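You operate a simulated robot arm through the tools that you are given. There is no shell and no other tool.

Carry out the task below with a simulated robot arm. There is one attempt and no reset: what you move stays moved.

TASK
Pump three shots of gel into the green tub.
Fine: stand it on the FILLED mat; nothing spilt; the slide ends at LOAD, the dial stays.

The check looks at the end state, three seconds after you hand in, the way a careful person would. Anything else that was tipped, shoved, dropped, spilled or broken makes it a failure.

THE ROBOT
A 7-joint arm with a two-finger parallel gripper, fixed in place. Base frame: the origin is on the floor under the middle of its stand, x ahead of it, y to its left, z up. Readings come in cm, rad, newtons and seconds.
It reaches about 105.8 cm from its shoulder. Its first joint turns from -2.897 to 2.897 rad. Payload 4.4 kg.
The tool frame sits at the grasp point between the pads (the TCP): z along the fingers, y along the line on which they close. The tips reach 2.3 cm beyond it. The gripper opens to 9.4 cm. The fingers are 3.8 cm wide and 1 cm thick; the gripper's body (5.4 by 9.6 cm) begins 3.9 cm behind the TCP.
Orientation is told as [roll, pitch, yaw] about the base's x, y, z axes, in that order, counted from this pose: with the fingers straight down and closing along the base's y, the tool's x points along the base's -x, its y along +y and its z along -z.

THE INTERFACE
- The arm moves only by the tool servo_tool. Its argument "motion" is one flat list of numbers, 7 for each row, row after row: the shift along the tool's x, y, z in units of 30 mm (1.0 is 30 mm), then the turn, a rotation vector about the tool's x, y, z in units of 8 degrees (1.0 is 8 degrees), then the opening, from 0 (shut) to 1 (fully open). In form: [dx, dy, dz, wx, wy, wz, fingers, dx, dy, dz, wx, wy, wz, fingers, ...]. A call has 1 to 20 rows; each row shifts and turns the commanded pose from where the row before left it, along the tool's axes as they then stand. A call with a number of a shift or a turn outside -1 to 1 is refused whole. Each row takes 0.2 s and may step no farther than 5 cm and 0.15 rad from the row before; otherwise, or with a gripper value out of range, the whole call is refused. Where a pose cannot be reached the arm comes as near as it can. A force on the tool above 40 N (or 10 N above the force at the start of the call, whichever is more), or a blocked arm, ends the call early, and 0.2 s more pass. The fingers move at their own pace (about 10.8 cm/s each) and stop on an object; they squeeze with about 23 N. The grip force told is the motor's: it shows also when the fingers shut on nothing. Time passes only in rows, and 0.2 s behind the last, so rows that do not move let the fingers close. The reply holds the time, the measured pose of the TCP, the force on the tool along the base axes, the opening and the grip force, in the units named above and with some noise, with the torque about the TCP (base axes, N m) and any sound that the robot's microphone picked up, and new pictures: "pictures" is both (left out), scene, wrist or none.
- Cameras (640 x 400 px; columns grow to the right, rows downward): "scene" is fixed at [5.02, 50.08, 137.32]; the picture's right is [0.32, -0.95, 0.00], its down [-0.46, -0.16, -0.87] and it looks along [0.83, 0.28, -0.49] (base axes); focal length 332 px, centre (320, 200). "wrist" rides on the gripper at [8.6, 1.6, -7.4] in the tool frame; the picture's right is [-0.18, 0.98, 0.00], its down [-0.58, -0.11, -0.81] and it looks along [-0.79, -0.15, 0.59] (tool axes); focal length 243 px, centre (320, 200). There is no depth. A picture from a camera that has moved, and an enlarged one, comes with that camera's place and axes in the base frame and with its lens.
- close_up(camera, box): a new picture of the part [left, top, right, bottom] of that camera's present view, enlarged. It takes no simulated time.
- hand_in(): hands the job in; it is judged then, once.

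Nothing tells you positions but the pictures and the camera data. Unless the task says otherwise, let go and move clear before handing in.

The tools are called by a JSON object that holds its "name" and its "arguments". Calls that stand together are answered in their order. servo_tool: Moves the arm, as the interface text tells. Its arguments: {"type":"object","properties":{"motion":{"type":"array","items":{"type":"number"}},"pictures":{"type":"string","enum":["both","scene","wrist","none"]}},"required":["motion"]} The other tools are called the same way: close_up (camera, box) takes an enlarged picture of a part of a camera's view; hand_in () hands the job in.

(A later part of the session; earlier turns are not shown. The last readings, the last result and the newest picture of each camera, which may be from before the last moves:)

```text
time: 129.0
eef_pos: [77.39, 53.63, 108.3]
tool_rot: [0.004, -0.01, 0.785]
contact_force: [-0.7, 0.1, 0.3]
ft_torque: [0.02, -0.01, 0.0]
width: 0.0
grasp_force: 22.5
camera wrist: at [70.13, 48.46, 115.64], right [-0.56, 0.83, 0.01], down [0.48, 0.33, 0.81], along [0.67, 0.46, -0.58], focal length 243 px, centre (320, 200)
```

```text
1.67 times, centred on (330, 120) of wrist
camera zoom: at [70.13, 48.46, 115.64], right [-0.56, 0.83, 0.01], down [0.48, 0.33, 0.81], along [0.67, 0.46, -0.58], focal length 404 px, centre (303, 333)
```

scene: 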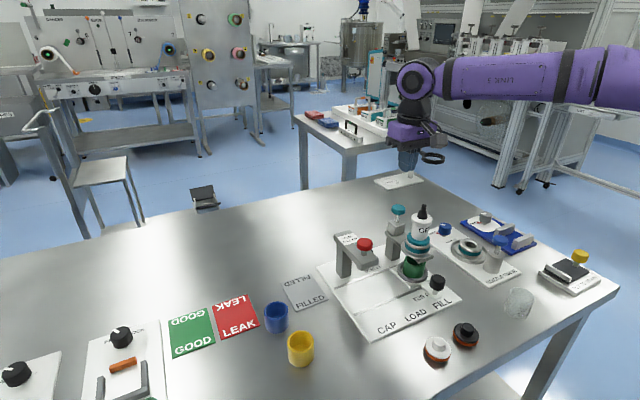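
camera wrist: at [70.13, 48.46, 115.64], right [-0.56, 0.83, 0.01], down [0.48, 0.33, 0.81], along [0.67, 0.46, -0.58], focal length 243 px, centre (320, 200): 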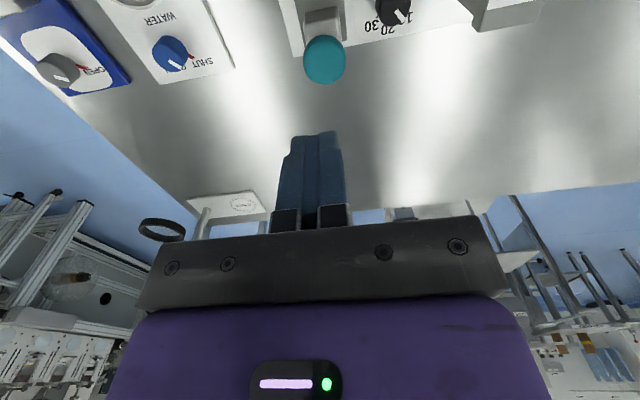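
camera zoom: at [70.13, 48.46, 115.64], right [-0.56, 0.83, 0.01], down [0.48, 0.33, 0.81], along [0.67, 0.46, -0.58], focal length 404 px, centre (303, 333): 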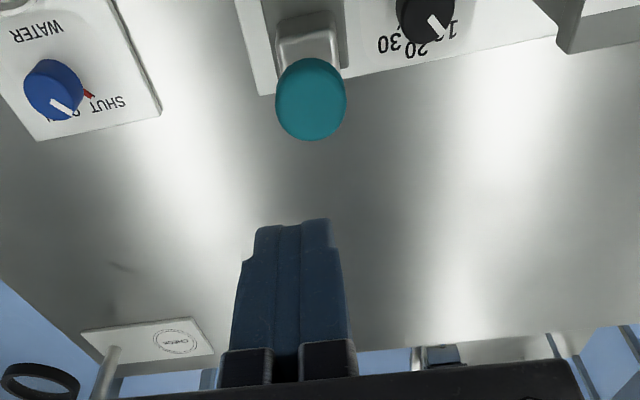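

{"name": "servo_tool", "arguments": {"motion": [0.017, 0.073, 0.6, 0, 0, 0, 0.0, 0, 0, 0.8, 0, 0, 0, 0.0, 0, 0, 0.8, 0, 0, 0, 0.0, 0, 0, 0.6, 0, 0, 0, 0.0, 0, 0, 0, 0, 0, 0, 0.0]}}

{"name": "close_up", "arguments": {"camera": "scene", "box": [360, 190, 440, 290]}}

{"name": "close_up", "arguments": {"camera": "wrist", "box": [240, 60, 400, 240]}}

```text
time: 130.2
eef_pos: [76.92, 53.9, 99.92]
tool_rot: [0.004, -0.011, 0.783]
contact_force: [0.2, -0.8, -0.6]
ft_torque: [0.0, -0.01, -0.01]
width: 0.02
grasp_force: 22.8
camera wrist: at [69.69, 48.79, 107.28], right [-0.56, 0.83, 0.01], down [0.48, 0.33, 0.81], along [0.67, 0.46, -0.58], focal length 243 px, centre (320, 200)
```

scene: 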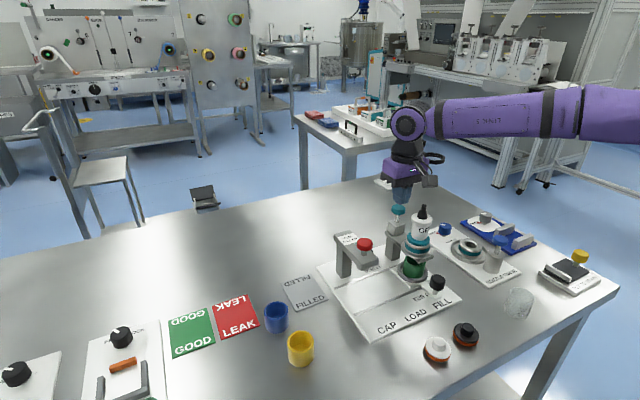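
wrist: 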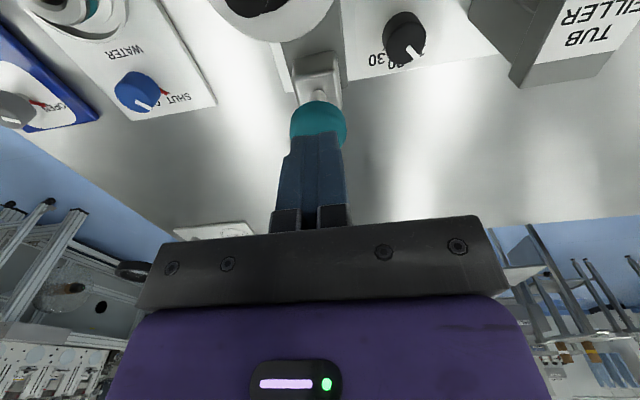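

```text
4.00 times, centred on (400, 240) of scene
camera zoom: at [5.02, 50.08, 137.32], right [0.32, -0.95, 0.0], down [-0.46, -0.16, -0.87], along [0.83, 0.28, -0.49], focal length 1327 px, centre (0, 40)
```

zoom: 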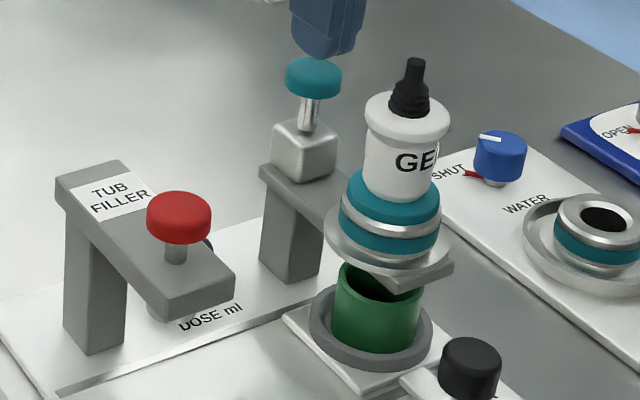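

```text
2.22 times, centred on (320, 150) of wrist
camera zoom: at [69.69, 48.79, 107.28], right [-0.56, 0.83, 0.01], down [0.48, 0.33, 0.81], along [0.67, 0.46, -0.58], focal length 539 px, centre (320, 311)
```

zoom: 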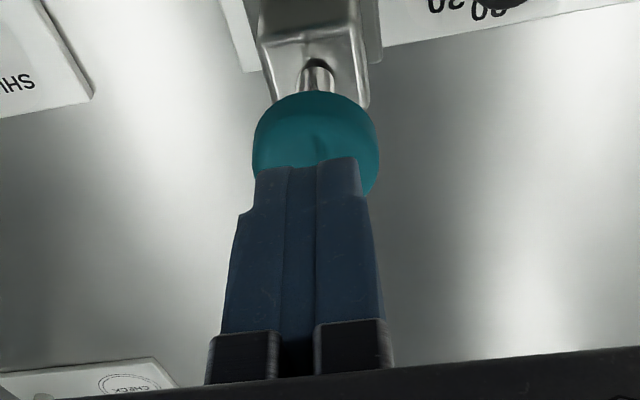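

{"name": "servo_tool", "arguments": {"motion": [-0.1, 0.067, 0.2, 0, 0, 0, 0.0, 0, 0, 0.15, 0, 0, 0, 0.0, 0, 0, 0, 0, 0, 0, 0.0], "pictures": "both"}}

{"name": "close_up", "arguments": {"camera": "scene", "box": [360, 190, 440, 290]}}

```text
time: 131.0
eef_pos: [76.98, 54.26, 98.99]
tool_rot: [0.003, -0.011, 0.784]
contact_force: [-1.4, -0.7, 1.0]
ft_torque: [-0.01, 0.03, -0.04]
width: 0.0
grasp_force: 23.1
camera wrist: at [69.82, 49.1, 106.24], right [-0.56, 0.83, 0.01], down [0.48, 0.33, 0.81], along [0.67, 0.46, -0.58], focal length 243 px, centre (320, 200)
```

scene: 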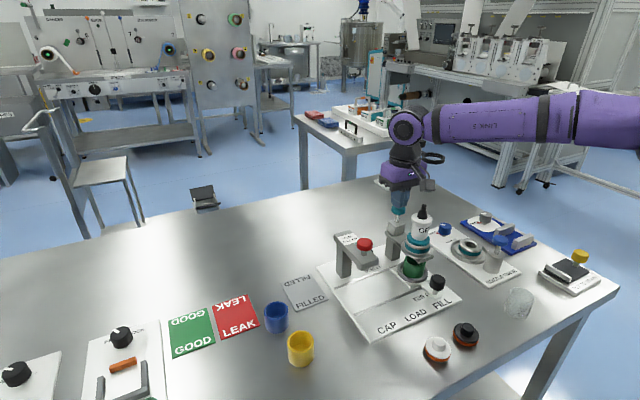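
wrist: 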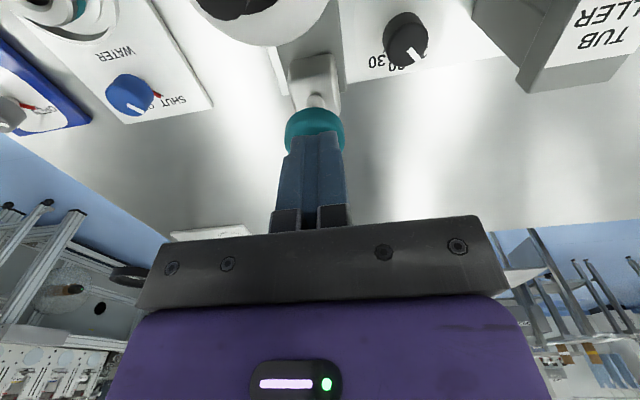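

```text
4.00 times, centred on (400, 240) of scene
camera zoom: at [5.02, 50.08, 137.32], right [0.32, -0.95, 0.0], down [-0.46, -0.16, -0.87], along [0.83, 0.28, -0.49], focal length 1327 px, centre (0, 40)
```

zoom: 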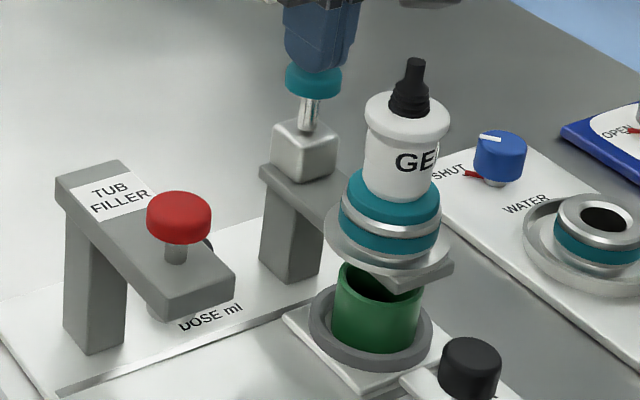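

{"name": "servo_tool", "arguments": {"motion": [0, 0, 0.06, 0, 0, 0, 0.0, 0, 0, 0.06, 0, 0, 0, 0.0, 0, 0, 0.06, 0, 0, 0, 0.0, 0, 0, 0, 0, 0, 0, 0.0], "pictures": "none"}}

{"name": "servo_tool", "arguments": {"motion": [0, 0, 0.06, 0, 0, 0, 0.0, 0, 0, 0.06, 0, 0, 0, 0.0, 0, 0, 0, 0, 0, 0, 0.0], "pictures": "scene"}}

{"name": "close_up", "arguments": {"camera": "scene", "box": [360, 190, 440, 290]}}

```text
time: 132.0
eef_pos: [77.15, 54.09, 98.45]
tool_rot: [0.004, -0.011, 0.783]
contact_force: [0.2, 1.1, 0.8]
ft_torque: [0.02, -0.02, 0.01]
width: 0.02
grasp_force: 23.2
```

```text
time: 132.8
eef_pos: [77.12, 54.21, 98.01]
tool_rot: [0.005, -0.012, 0.783]
contact_force: [-0.1, -0.7, 1.1]
ft_torque: [-0.09, 0.0, 0.0]
width: 0.0
grasp_force: 23.4
```

scene: 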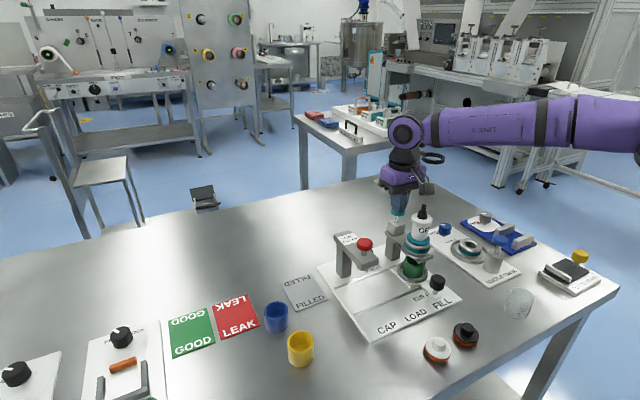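

```text
4.00 times, centred on (400, 240) of scene
camera zoom: at [5.02, 50.08, 137.32], right [0.32, -0.95, 0.0], down [-0.46, -0.16, -0.87], along [0.83, 0.28, -0.49], focal length 1327 px, centre (0, 40)
```

zoom: 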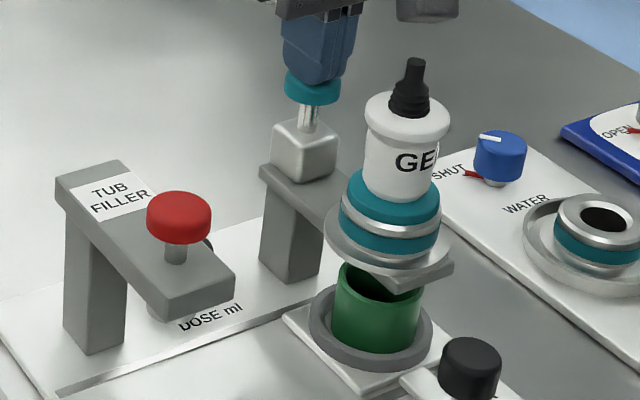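

{"name": "servo_tool", "arguments": {"motion": [0, 0, 0.08, 0, 0, 0, 0.0, 0, 0, 0.08, 0, 0, 0, 0.0, 0, 0, 0, 0, 0, 0, 0.0], "pictures": "none"}}

{"name": "servo_tool", "arguments": {"motion": [0, 0, 0.08, 0, 0, 0, 0.0, 0, 0, 0.08, 0, 0, 0, 0.0, 0, 0, 0, 0, 0, 0, 0.0], "pictures": "scene"}}

{"name": "close_up", "arguments": {"camera": "scene", "box": [360, 190, 440, 290]}}

```text
time: 133.6
eef_pos: [77.2, 54.21, 97.53]
tool_rot: [0.002, -0.011, 0.786]
contact_force: [-1.3, -0.2, 1.4]
ft_torque: [-0.04, 0.04, -0.03]
width: 0.01
grasp_force: 23.0
```

```text
time: 134.4
eef_pos: [77.16, 54.33, 97.06]
tool_rot: [0.003, -0.01, 0.784]
contact_force: [-1.8, 1.7, 2.2]
ft_torque: [0.03, 0.07, -0.01]
width: 0.0
grasp_force: 23.5
```

scene: 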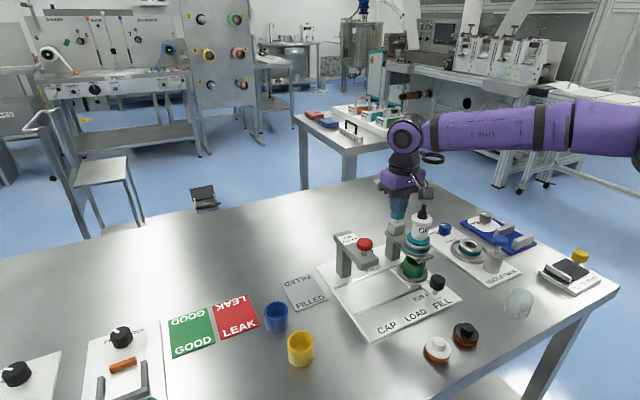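

```text
4.00 times, centred on (400, 240) of scene
camera zoom: at [5.02, 50.08, 137.32], right [0.32, -0.95, 0.0], down [-0.46, -0.16, -0.87], along [0.83, 0.28, -0.49], focal length 1327 px, centre (0, 40)
```

zoom: 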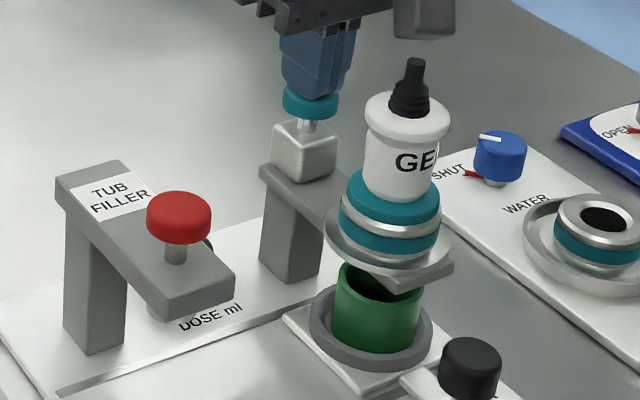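

{"name": "servo_tool", "arguments": {"motion": [0, 0, 0.08, 0, 0, 0, 0.0, 0, 0, 0.08, 0, 0, 0, 0.0, 0, 0, 0, 0, 0, 0, 0.0], "pictures": "none"}}

{"name": "servo_tool", "arguments": {"motion": [0, 0, 0.05, 0, 0, 0, 0.0, 0, 0, 0.05, 0, 0, 0, 0.0, 0, 0, 0, 0, 0, 0, 0.0], "pictures": "scene"}}

{"name": "close_up", "arguments": {"camera": "scene", "box": [360, 190, 440, 290]}}

```text
time: 135.2
eef_pos: [77.17, 54.33, 96.66]
tool_rot: [0.004, -0.011, 0.783]
contact_force: [1.6, -2.2, 2.9]
ft_torque: [-0.08, 0.01, 0.05]
width: 0.0
grasp_force: 22.8
heard: click
```

```text
time: 136.0
eef_pos: [77.11, 54.28, 96.23]
tool_rot: [0.003, -0.011, 0.783]
contact_force: [3.7, 1.7, 12.7]
ft_torque: [-0.14, 0.05, 0.14]
width: 0.0
grasp_force: 23.7
```

scene: 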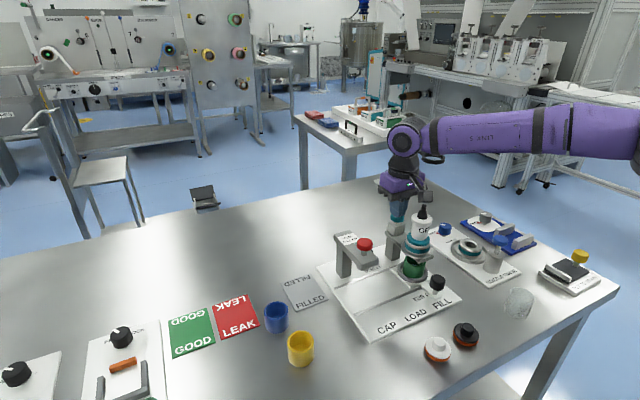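

```text
4.00 times, centred on (400, 240) of scene
camera zoom: at [5.02, 50.08, 137.32], right [0.32, -0.95, 0.0], down [-0.46, -0.16, -0.87], along [0.83, 0.28, -0.49], focal length 1327 px, centre (0, 40)
```

zoom: 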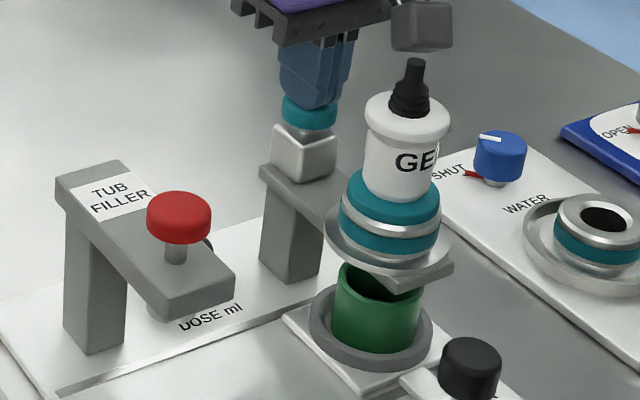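

A click was heard near the bottom of the stroke: shot one. I let the pump rise fully, then check before the second shot.

{"name": "servo_tool", "arguments": {"motion": [0, 0, -0.2, 0, 0, 0, 0.0, 0, 0, -0.25, 0, 0, 0, 0.0, 0, 0, -0.25, 0, 0, 0, 0.0, 0, 0, -0.25, 0, 0, 0, 0.0, 0, 0, 0, 0, 0, 0, 0.0, 0, 0, 0, 0, 0, 0, 0.0], "pictures": "scene"}}

{"name": "close_up", "arguments": {"camera": "scene", "box": [360, 190, 440, 290]}}

{"name": "close_up", "arguments": {"camera": "scene", "box": [390, 240, 440, 290]}}

```text
time: 137.4
eef_pos: [77.21, 54.3, 99.16]
tool_rot: [0.003, -0.009, 0.782]
contact_force: [0.6, -0.3, 0.6]
ft_torque: [0.01, 0.01, 0.02]
width: 0.0
grasp_force: 22.9
```

scene: 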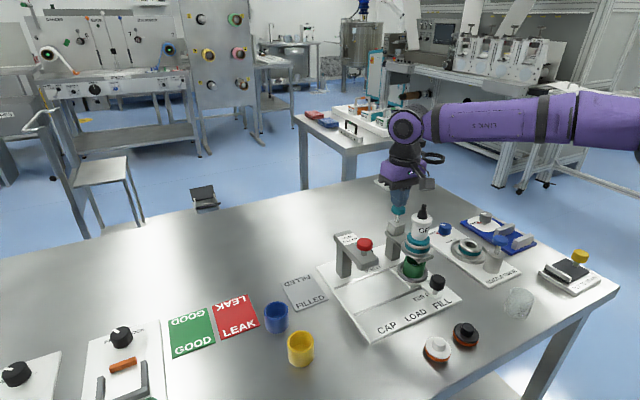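

```text
4.00 times, centred on (400, 240) of scene
camera zoom: at [5.02, 50.08, 137.32], right [0.32, -0.95, 0.0], down [-0.46, -0.16, -0.87], along [0.83, 0.28, -0.49], focal length 1327 px, centre (0, 40)
```

zoom: 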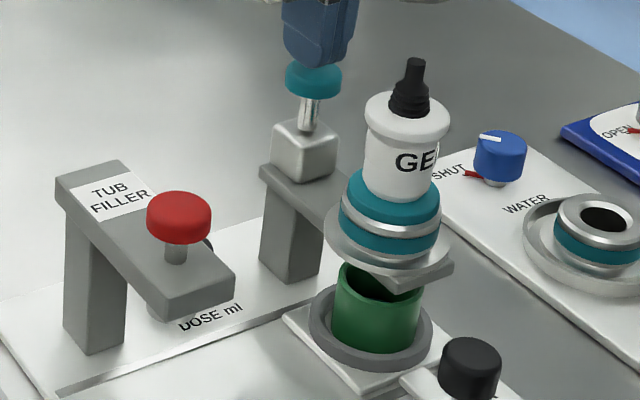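

```text
8.00 times, centred on (415, 265) of scene
camera zoom: at [5.02, 50.08, 137.32], right [0.32, -0.95, 0.0], down [-0.46, -0.16, -0.87], along [0.83, 0.28, -0.49], focal length 2654 px, centre (-440, -320)
```

zoom: 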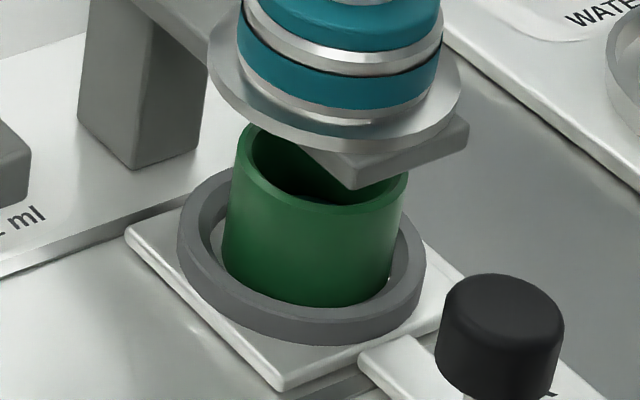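

{"name": "servo_tool", "arguments": {"motion": [0, 0, 0.15, 0, 0, 0, 0.0, 0, 0, 0.15, 0, 0, 0, 0.0, 0, 0, 0.15, 0, 0, 0, 0.0, 0, 0, 0.15, 0, 0, 0, 0.0, 0, 0, 0.15, 0, 0, 0, 0.0, 0, 0, 0.12, 0, 0, 0, 0.0, 0, 0, 0.08, 0, 0, 0, 0.0, 0, 0, 0, 0, 0, 0, 0.0], "pictures": "scene"}}

{"name": "close_up", "arguments": {"camera": "scene", "box": [360, 190, 440, 290]}}

```text
time: 139.2
eef_pos: [77.09, 54.36, 96.22]
tool_rot: [0.005, -0.013, 0.782]
contact_force: [0.8, -2.2, 4.1]
ft_torque: [-0.14, -0.02, 0.04]
width: 0.01
grasp_force: 23.0
heard: click
```

scene: 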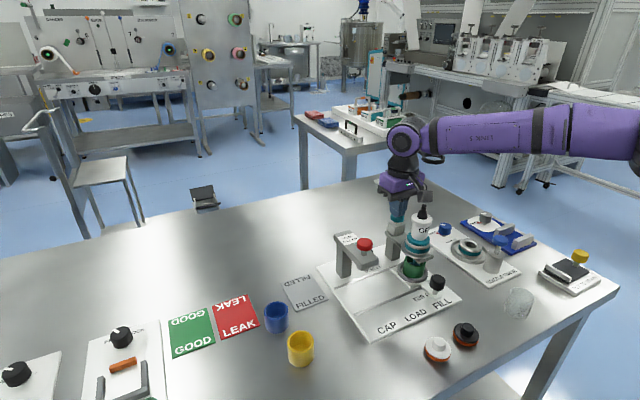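

```text
4.00 times, centred on (400, 240) of scene
camera zoom: at [5.02, 50.08, 137.32], right [0.32, -0.95, 0.0], down [-0.46, -0.16, -0.87], along [0.83, 0.28, -0.49], focal length 1327 px, centre (0, 40)
```

zoom: 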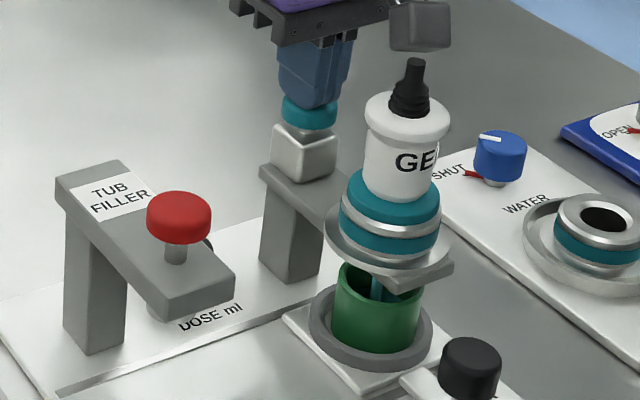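

Second click, and a gel stream is visible going into the tub. I release again and pause.

{"name": "servo_tool", "arguments": {"motion": [0, 0, 0, 0, 0, 0, 0.0, 0, 0, -0.2, 0, 0, 0, 0.0, 0, 0, -0.25, 0, 0, 0, 0.0, 0, 0, -0.25, 0, 0, 0, 0.0, 0, 0, -0.27, 0, 0, 0, 0.0, 0, 0, 0, 0, 0, 0, 0.0, 0, 0, 0, 0, 0, 0, 0.0, 0, 0, 0, 0, 0, 0, 0.0], "pictures": "scene"}}

{"name": "close_up", "arguments": {"camera": "scene", "box": [360, 190, 440, 290]}}

```text
time: 141.0
eef_pos: [77.11, 54.13, 99.12]
tool_rot: [0.002, -0.009, 0.785]
contact_force: [0.4, 0.1, 0.2]
ft_torque: [0.0, 0.04, 0.0]
width: 0.01
grasp_force: 22.6
```

scene: 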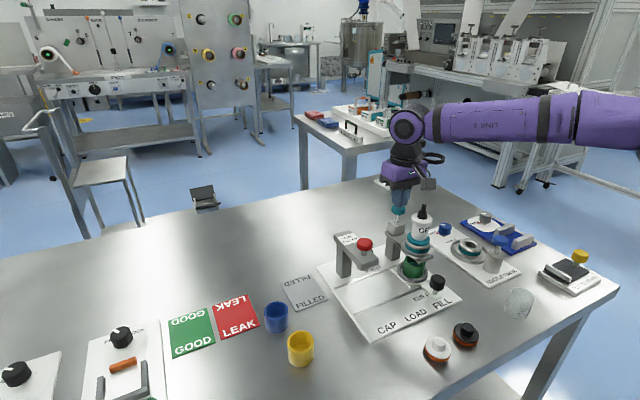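

```text
4.00 times, centred on (400, 240) of scene
camera zoom: at [5.02, 50.08, 137.32], right [0.32, -0.95, 0.0], down [-0.46, -0.16, -0.87], along [0.83, 0.28, -0.49], focal length 1327 px, centre (0, 40)
```

zoom: 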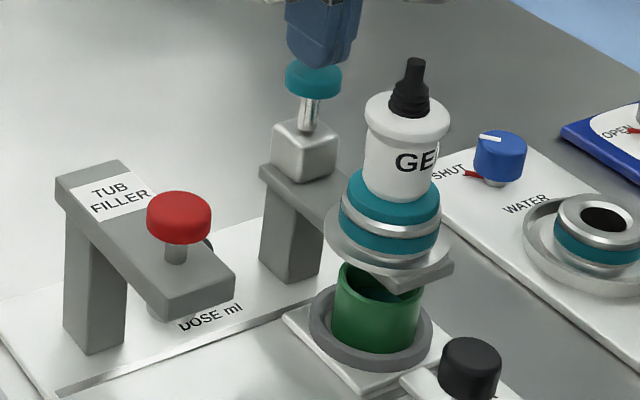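

{"name": "close_up", "arguments": {"camera": "scene", "box": [395, 245, 435, 280]}}

{"name": "servo_tool", "arguments": {"motion": [0, 0, 0.15, 0, 0, 0, 0.0, 0, 0, 0.15, 0, 0, 0, 0.0, 0, 0, 0.15, 0, 0, 0, 0.0, 0, 0, 0.15, 0, 0, 0, 0.0, 0, 0, 0.15, 0, 0, 0, 0.0, 0, 0, 0.12, 0, 0, 0, 0.0, 0, 0, 0.09, 0, 0, 0, 0.0, 0, 0, 0, 0, 0, 0, 0.0], "pictures": "scene"}}

{"name": "close_up", "arguments": {"camera": "scene", "box": [360, 190, 440, 290]}}

```text
11.43 times, centred on (415, 262) of scene
camera zoom: at [5.02, 50.08, 137.32], right [0.32, -0.95, 0.0], down [-0.46, -0.16, -0.87], along [0.83, 0.28, -0.49], focal length 3792 px, centre (-766, -514)
```

zoom: 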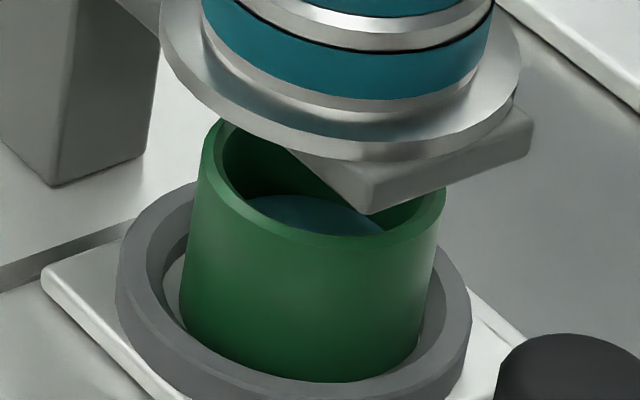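

```text
time: 142.8
eef_pos: [76.95, 54.3, 96.4]
tool_rot: [0.005, -0.013, 0.784]
contact_force: [-2.1, -4.2, 11.6]
ft_torque: [-0.24, 0.16, 0.02]
width: 0.0
grasp_force: 23.0
heard: click
```

scene: 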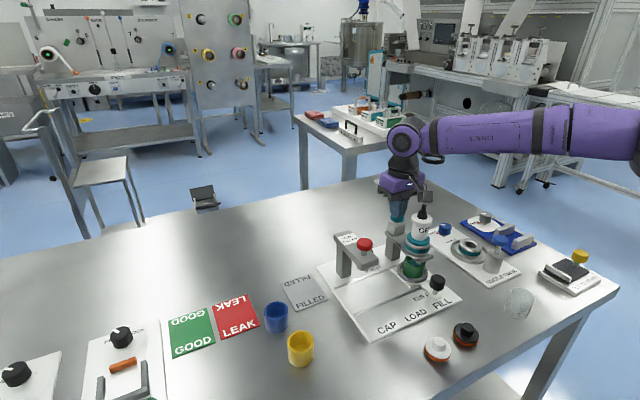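

```text
4.00 times, centred on (400, 240) of scene
camera zoom: at [5.02, 50.08, 137.32], right [0.32, -0.95, 0.0], down [-0.46, -0.16, -0.87], along [0.83, 0.28, -0.49], focal length 1327 px, centre (0, 40)
```

zoom: 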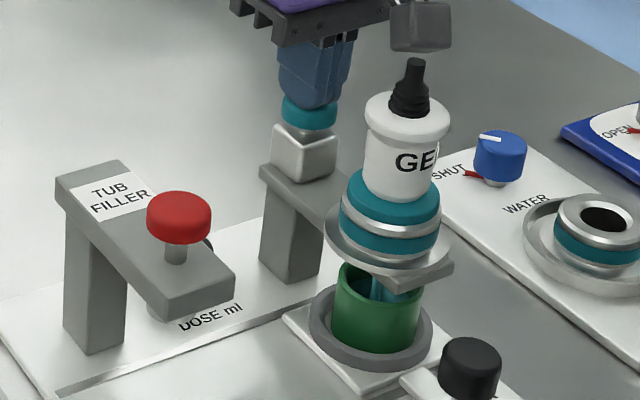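

Third click with the stream visible. I hold a moment for the flow to finish, then rise well clear of the bottle.

{"name": "servo_tool", "arguments": {"motion": [0, 0, 0, 0, 0, 0, 0.0, 0, 0, 0, 0, 0, 0, 0.0, 0, 0, -0.2, 0, 0, 0, 0.0, 0, 0, -0.25, 0, 0, 0, 0.0, 0, 0, -0.3, 0, 0, 0, 0.0, 0, 0, -0.6, 0, 0, 0, 0.0, 0, 0, -0.9, 0, 0, 0, 0.0, 0, 0, -0.9, 0, 0, 0, 0.0, 0, 0, -0.8, 0, 0, 0, 0.0, 0, 0, 0, 0, 0, 0, 0.0], "pictures": "scene"}}

{"name": "close_up", "arguments": {"camera": "scene", "box": [395, 245, 435, 280]}}

{"name": "close_up", "arguments": {"camera": "wrist", "box": [180, 0, 480, 240]}}

```text
time: 145.0
eef_pos: [77.11, 53.98, 108.37]
tool_rot: [0.003, -0.01, 0.783]
contact_force: [0.4, 0.7, 0.0]
ft_torque: [-0.03, 0.01, -0.01]
width: 0.0
grasp_force: 22.7
```

scene: 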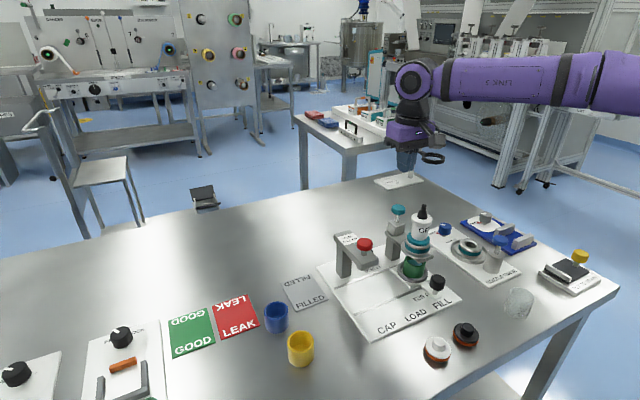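

```text
11.43 times, centred on (415, 262) of scene
camera zoom: at [5.02, 50.08, 137.32], right [0.32, -0.95, 0.0], down [-0.46, -0.16, -0.87], along [0.83, 0.28, -0.49], focal length 3792 px, centre (-766, -514)
```

zoom: 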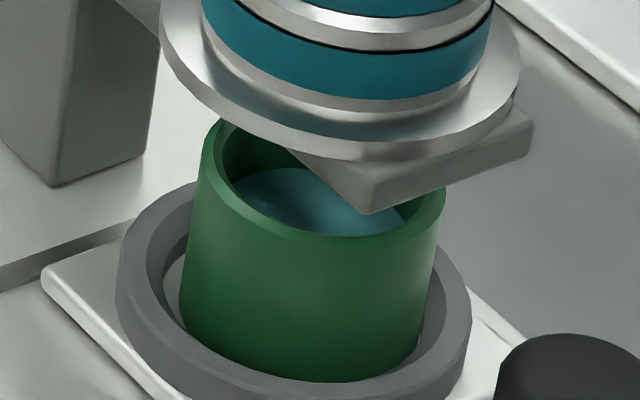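

```text
1.67 times, centred on (330, 120) of wrist
camera zoom: at [69.95, 48.77, 115.58], right [-0.56, 0.83, 0.01], down [0.48, 0.33, 0.81], along [0.67, 0.46, -0.58], focal length 404 px, centre (303, 333)
```

zoom: 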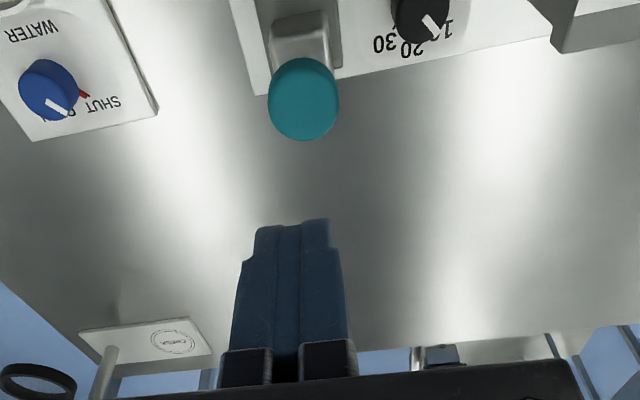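

{"name": "servo_tool", "arguments": {"motion": [0.867, -0.015, 0, 0, 0, 0, 0.0, 0.867, -0.015, 0, 0, 0, 0, 0.0, 0.867, -0.015, 0, 0, 0, 0, 0.0, 0.867, -0.015, 0, 0, 0, 0, 0.0, 0.867, -0.015, 0, 0, 0, 0, 0.3, 0.867, -0.015, 0, 0, 0, 0, 0.72, 0, 0, 0.9, 0, 0, 0, 0.72, 0, 0, 0.9, 0, 0, 0, 0.72, 0, 0, 0.9, 0, 0, 0, 0.72, 0, 0, 0.9, 0, 0, 0, 0.72, 0, 0, 0.5, 0, 0, 0, 0.72, 0, 0, 0, 0, 0, 0, 0.72]}}

{"name": "close_up", "arguments": {"camera": "wrist", "box": [200, 20, 440, 240]}}

{"name": "close_up", "arguments": {"camera": "scene", "box": [370, 210, 490, 330]}}

```text
time: 147.6
eef_pos: [66.38, 43.04, 95.58]
tool_rot: [0.003, -0.01, 0.786]
contact_force: [-0.1, -0.2, 0.0]
ft_torque: [0.0, 0.0, -0.01]
width: 6.75
grasp_force: 0.0
camera wrist: at [59.03, 38.01, 102.87], right [-0.56, 0.83, 0.01], down [0.48, 0.33, 0.81], along [0.67, 0.46, -0.58], focal length 243 px, centre (320, 200)
```

scene: 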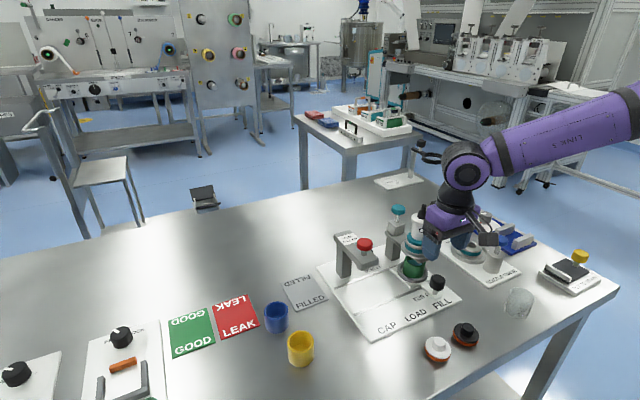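
wrist: 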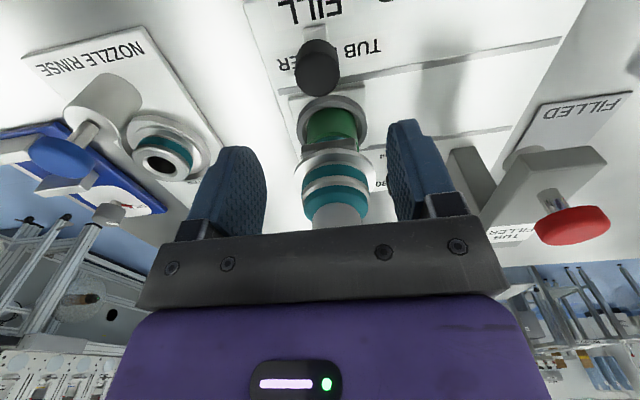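

```text
1.82 times, centred on (320, 130) of wrist
camera zoom: at [59.03, 38.01, 102.87], right [-0.56, 0.83, 0.01], down [0.48, 0.33, 0.81], along [0.67, 0.46, -0.58], focal length 441 px, centre (320, 327)
```

zoom: 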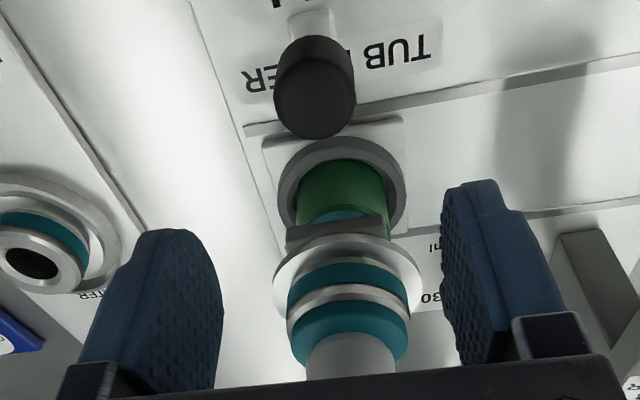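

```text
3.33 times, centred on (430, 270) of scene
camera zoom: at [5.02, 50.08, 137.32], right [0.32, -0.95, 0.0], down [-0.46, -0.16, -0.87], along [0.83, 0.28, -0.49], focal length 1106 px, centre (-47, -33)
```

zoom: 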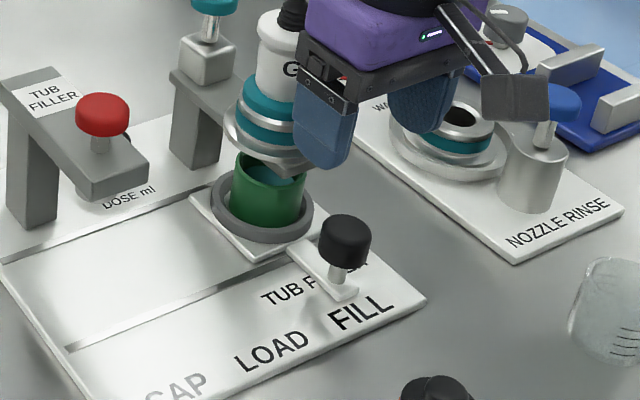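

{"name": "servo_tool", "arguments": {"motion": [0.07, -0.06, 0.5, 0, 0, 0, 0.72, 0, 0, 0.8, 0, 0, 0, 0.72, 0, 0, 0.8, 0, 0, 0, 0.72, 0, 0, 0.6, 0, 0, 0, 0.72, 0, 0, 0.36, 0, 0, 0, 0.72, 0, 0, 0, 0, 0, 0, 0.72]}}

{"name": "close_up", "arguments": {"camera": "wrist", "box": [200, 60, 440, 240]}}

{"name": "close_up", "arguments": {"camera": "scene", "box": [370, 210, 490, 330]}}

```text
time: 149.0
eef_pos: [66.53, 43.03, 86.48]
tool_rot: [0.003, -0.01, 0.784]
contact_force: [-0.6, 0.5, 0.5]
ft_torque: [0.02, 0.0, 0.0]
width: 6.76
grasp_force: 0.0
camera wrist: at [59.17, 37.89, 93.8], right [-0.56, 0.83, 0.01], down [0.48, 0.33, 0.81], along [0.67, 0.46, -0.58], focal length 243 px, centre (320, 200)
```

scene: 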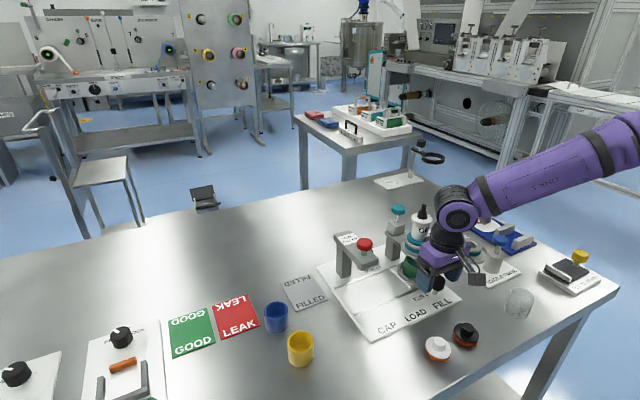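
wrist: 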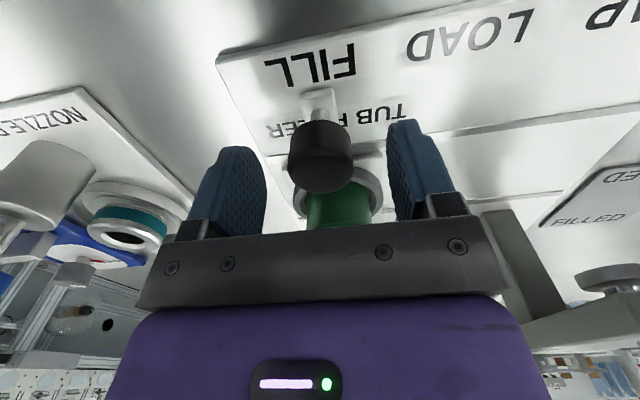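

```text
2.22 times, centred on (320, 150) of wrist
camera zoom: at [59.17, 37.89, 93.8], right [-0.56, 0.83, 0.01], down [0.48, 0.33, 0.81], along [0.67, 0.46, -0.58], focal length 539 px, centre (320, 311)
```

zoom: 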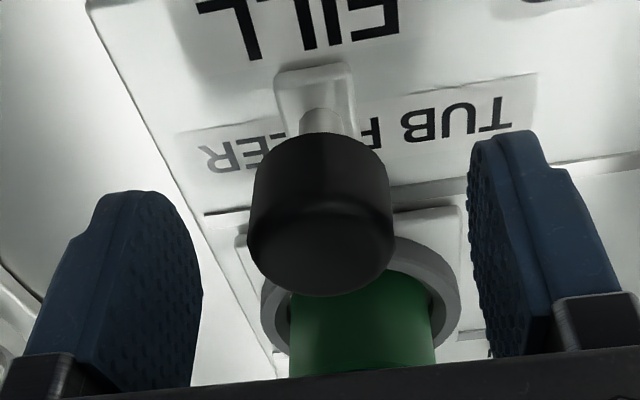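

```text
3.33 times, centred on (430, 270) of scene
camera zoom: at [5.02, 50.08, 137.32], right [0.32, -0.95, 0.0], down [-0.46, -0.16, -0.87], along [0.83, 0.28, -0.49], focal length 1106 px, centre (-47, -33)
```

zoom: 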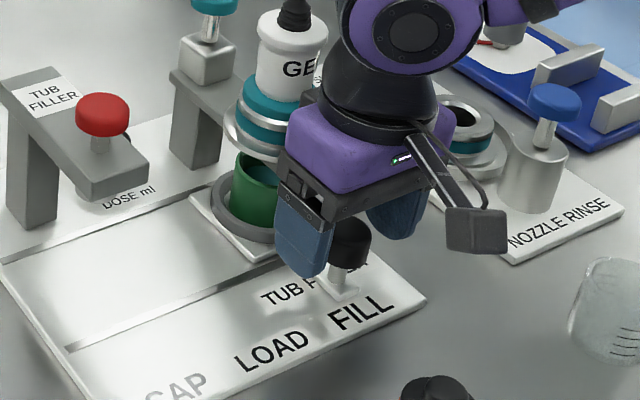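

{"name": "servo_tool", "arguments": {"motion": [0, 0, 0, 0, 0, 0, 0.55, 0, 0, 0, 0, 0, 0, 0.39, 0, 0, 0, 0, 0, 0, 0.39], "pictures": "none"}}

{"name": "servo_tool", "arguments": {"motion": [0, 0.05, 0, 0, 0, 0, 0.39, 0, 0.08, 0, 0, 0, 0, 0.39, 0, 0.1, 0, 0, 0, 0, 0.39, 0, 0.12, 0, 0, 0, 0, 0.39, 0, 0.12, 0, 0, 0, 0, 0.39, 0, 0.12, 0, 0, 0, 0, 0.39, 0, 0.12, 0, 0, 0, 0, 0.39, 0, 0.12, 0, 0, 0, 0, 0.39, 0, 0.12, 0, 0, 0, 0, 0.39, 0, 0.12, 0, 0, 0, 0, 0.39, 0, 0.1, 0, 0, 0, 0, 0.39, 0, 0.08, 0, 0, 0, 0, 0.39, 0, 0.05, 0, 0, 0, 0, 0.39, 0, 0, 0, 0, 0, 0, 0.39], "pictures": "both"}}

{"name": "close_up", "arguments": {"camera": "scene", "box": [350, 230, 470, 330]}}

```text
time: 149.8
eef_pos: [66.46, 42.94, 86.42]
tool_rot: [0.002, -0.009, 0.785]
contact_force: [-0.4, 1.3, 0.1]
ft_torque: [0.01, -0.01, -0.03]
width: 3.69
grasp_force: 0.1
```

```text
time: 152.8
eef_pos: [63.52, 45.54, 86.54]
tool_rot: [0.005, -0.01, 0.783]
contact_force: [0.0, -0.6, -0.2]
ft_torque: [-0.03, -0.02, -0.03]
width: 3.74
grasp_force: 0.8
camera wrist: at [56.36, 40.52, 93.9], right [-0.56, 0.83, 0.01], down [0.48, 0.33, 0.81], along [0.67, 0.46, -0.58], focal length 243 px, centre (320, 200)
```

scene: 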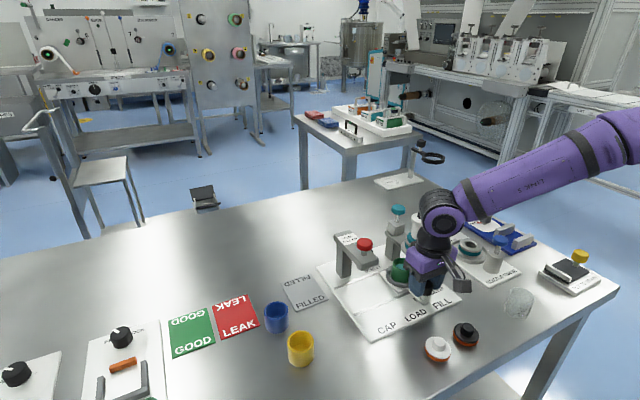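
wrist: 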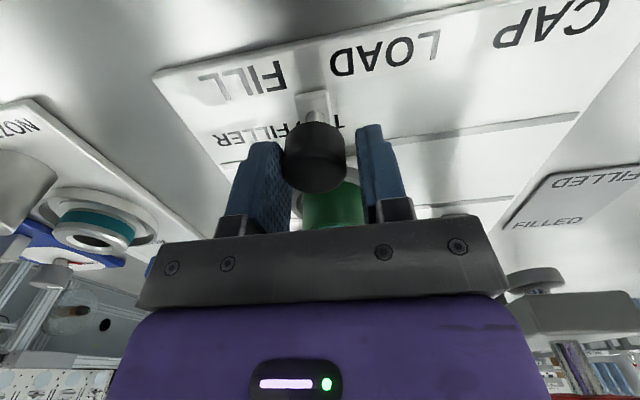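

```text
4.00 times, centred on (410, 280) of scene
camera zoom: at [5.02, 50.08, 137.32], right [0.32, -0.95, 0.0], down [-0.46, -0.16, -0.87], along [0.83, 0.28, -0.49], focal length 1327 px, centre (-40, -120)
```

zoom: 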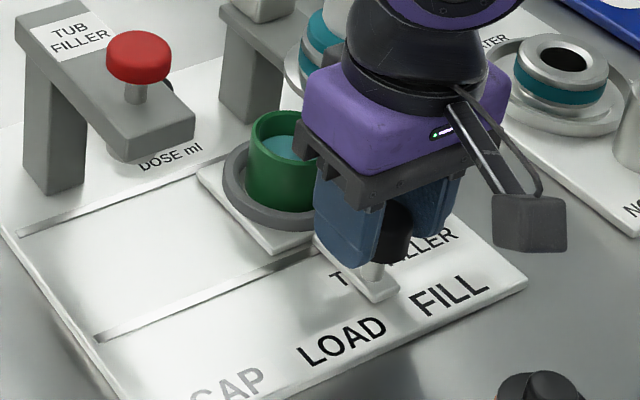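

{"name": "servo_tool", "arguments": {"motion": [0, 0.05, 0, 0, 0, 0, 0.39, 0, 0.08, 0, 0, 0, 0, 0.39, 0, 0.1, 0, 0, 0, 0, 0.39, 0, 0.12, 0, 0, 0, 0, 0.39, 0, 0.12, 0, 0, 0, 0, 0.39, 0, 0.12, 0, 0, 0, 0, 0.39, 0, 0.12, 0, 0, 0, 0, 0.39, 0, 0.12, 0, 0, 0, 0, 0.39, 0, 0.12, 0, 0, 0, 0, 0.39, 0, 0.1, 0, 0, 0, 0, 0.39, 0, 0.08, 0, 0, 0, 0, 0.39, 0, 0.05, 0, 0, 0, 0, 0.39, 0, 0, 0, 0, 0, 0, 0.39], "pictures": "both"}}

{"name": "close_up", "arguments": {"camera": "scene", "box": [350, 230, 470, 330]}}

{"name": "servo_tool", "arguments": {"motion": [0, 0, 0, 0, 0, 0, 0.39], "pictures": "none"}}

{"name": "servo_tool", "arguments": {"motion": [0, 0, 0, 0, 0, 0, 0.39], "pictures": "none"}}

```text
time: 155.6
eef_pos: [60.95, 48.1, 86.69]
tool_rot: [0.004, -0.01, 0.784]
contact_force: [0.4, 0.6, -0.2]
ft_torque: [0.01, -0.03, -0.04]
width: 3.68
grasp_force: 0.0
camera wrist: at [53.75, 43.1, 93.91], right [-0.56, 0.83, 0.01], down [0.48, 0.33, 0.81], along [0.67, 0.46, -0.58], focal length 243 px, centre (320, 200)
```

scene: 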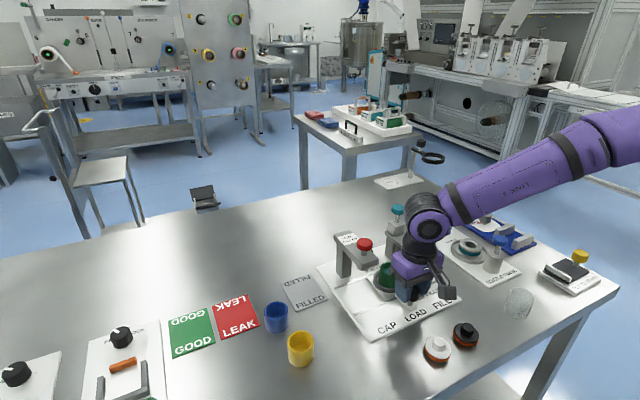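
wrist: 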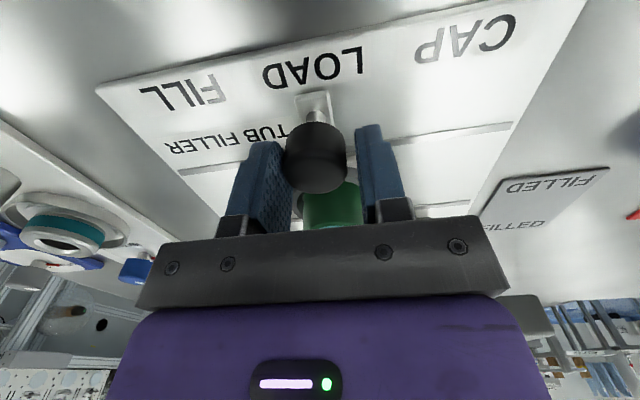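

```text
4.00 times, centred on (410, 280) of scene
camera zoom: at [5.02, 50.08, 137.32], right [0.32, -0.95, 0.0], down [-0.46, -0.16, -0.87], along [0.83, 0.28, -0.49], focal length 1327 px, centre (-40, -120)
```

zoom: 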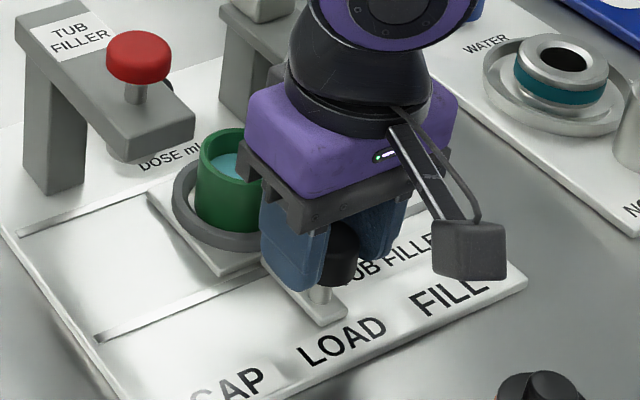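

```text
time: 156.0
eef_pos: [60.99, 48.25, 86.52]
tool_rot: [0.003, -0.011, 0.785]
contact_force: [-0.5, 0.7, 0.6]
ft_torque: [0.03, 0.0, 0.02]
width: 3.69
grasp_force: 0.1
```

```text
time: 156.4
eef_pos: [60.96, 48.14, 86.66]
tool_rot: [0.003, -0.01, 0.783]
contact_force: [1.0, -0.3, -0.3]
ft_torque: [-0.02, 0.01, 0.03]
width: 3.67
grasp_force: 0.0
```

{"name": "servo_tool", "arguments": {"motion": [0, 0, 0, 0, 0, 0, 0.36, 0, 0, 0, 0, 0, 0, 0.33, 0, 0, 0, 0, 0, 0, 0.33], "pictures": "scene"}}

{"name": "close_up", "arguments": {"camera": "scene", "box": [350, 230, 470, 330]}}

{"name": "close_up", "arguments": {"camera": "scene", "box": [330, 220, 450, 320]}}

```text
time: 157.2
eef_pos: [60.98, 48.17, 86.64]
tool_rot: [0.002, -0.01, 0.787]
contact_force: [-0.5, 2.1, -0.4]
ft_torque: [-0.01, -0.01, 0.0]
width: 3.19
grasp_force: 0.6
```

scene: 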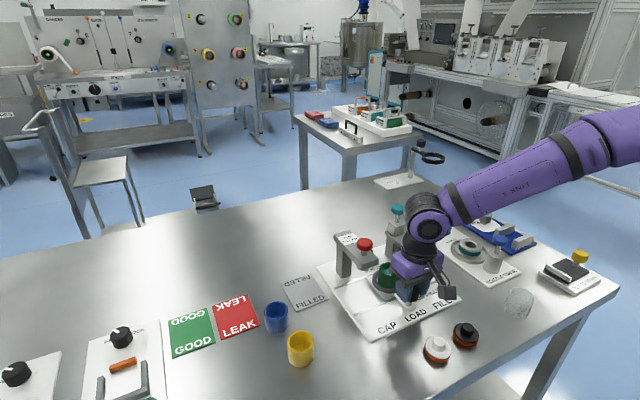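

```text
4.00 times, centred on (410, 280) of scene
camera zoom: at [5.02, 50.08, 137.32], right [0.32, -0.95, 0.0], down [-0.46, -0.16, -0.87], along [0.83, 0.28, -0.49], focal length 1327 px, centre (-40, -120)
```

zoom: 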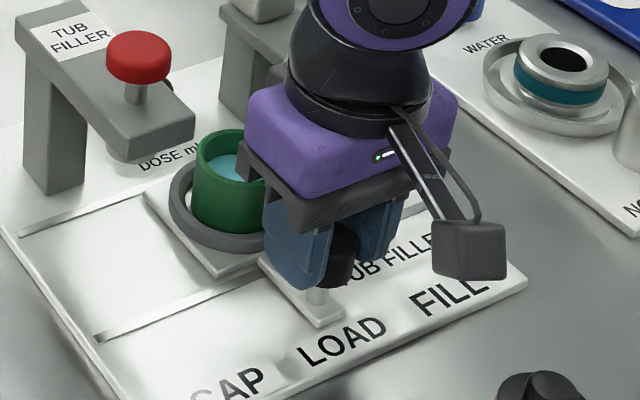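

```text
4.00 times, centred on (390, 270) of scene
camera zoom: at [5.02, 50.08, 137.32], right [0.32, -0.95, 0.0], down [-0.46, -0.16, -0.87], along [0.83, 0.28, -0.49], focal length 1327 px, centre (40, -80)
```

zoom: 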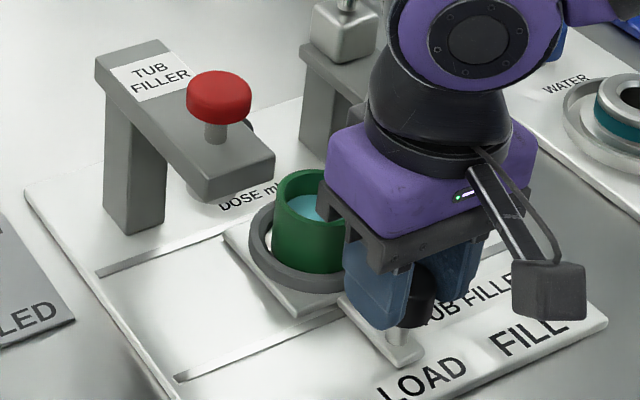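

{"name": "close_up", "arguments": {"camera": "scene", "box": [360, 250, 420, 300]}}

```text
8.00 times, centred on (390, 275) of scene
camera zoom: at [5.02, 50.08, 137.32], right [0.32, -0.95, 0.0], down [-0.46, -0.16, -0.87], along [0.83, 0.28, -0.49], focal length 2654 px, centre (-240, -400)
```

zoom: 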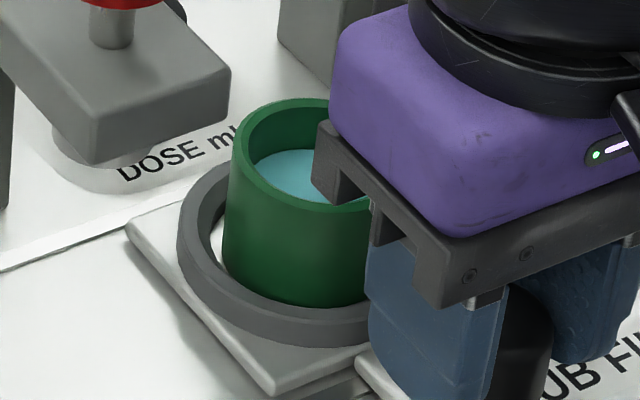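

The slide is about 0.24 cm short of its original LOAD position compared with the earlier picture. I nudge it the rest of the way.

{"name": "servo_tool", "arguments": {"motion": [0, 0.03, 0, 0, 0, 0, 0.33, 0, 0.03, 0, 0, 0, 0, 0.33, 0, 0.02, 0, 0, 0, 0, 0.33, 0, 0, 0, 0, 0, 0, 0.33], "pictures": "none"}}

{"name": "close_up", "arguments": {"camera": "scene", "box": [360, 250, 420, 300]}}

```text
time: 158.2
eef_pos: [60.84, 48.31, 86.3]
tool_rot: [0.003, -0.012, 0.784]
contact_force: [2.8, -1.5, 1.0]
ft_torque: [-0.05, -0.1, 0.04]
width: 3.24
grasp_force: 1.6
```

```text
8.00 times, centred on (390, 275) of scene
camera zoom: at [5.02, 50.08, 137.32], right [0.32, -0.95, 0.0], down [-0.46, -0.16, -0.87], along [0.83, 0.28, -0.49], focal length 2654 px, centre (-240, -400)
```

zoom: 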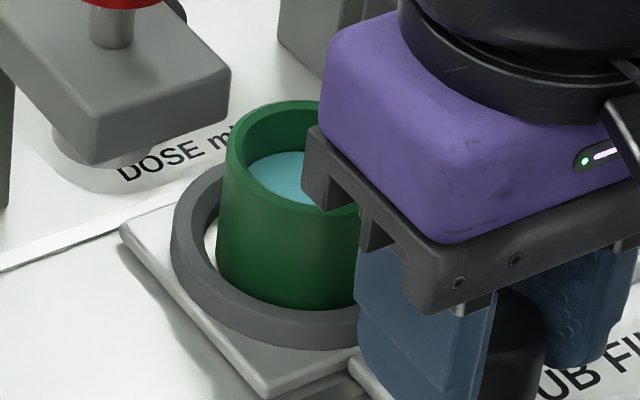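

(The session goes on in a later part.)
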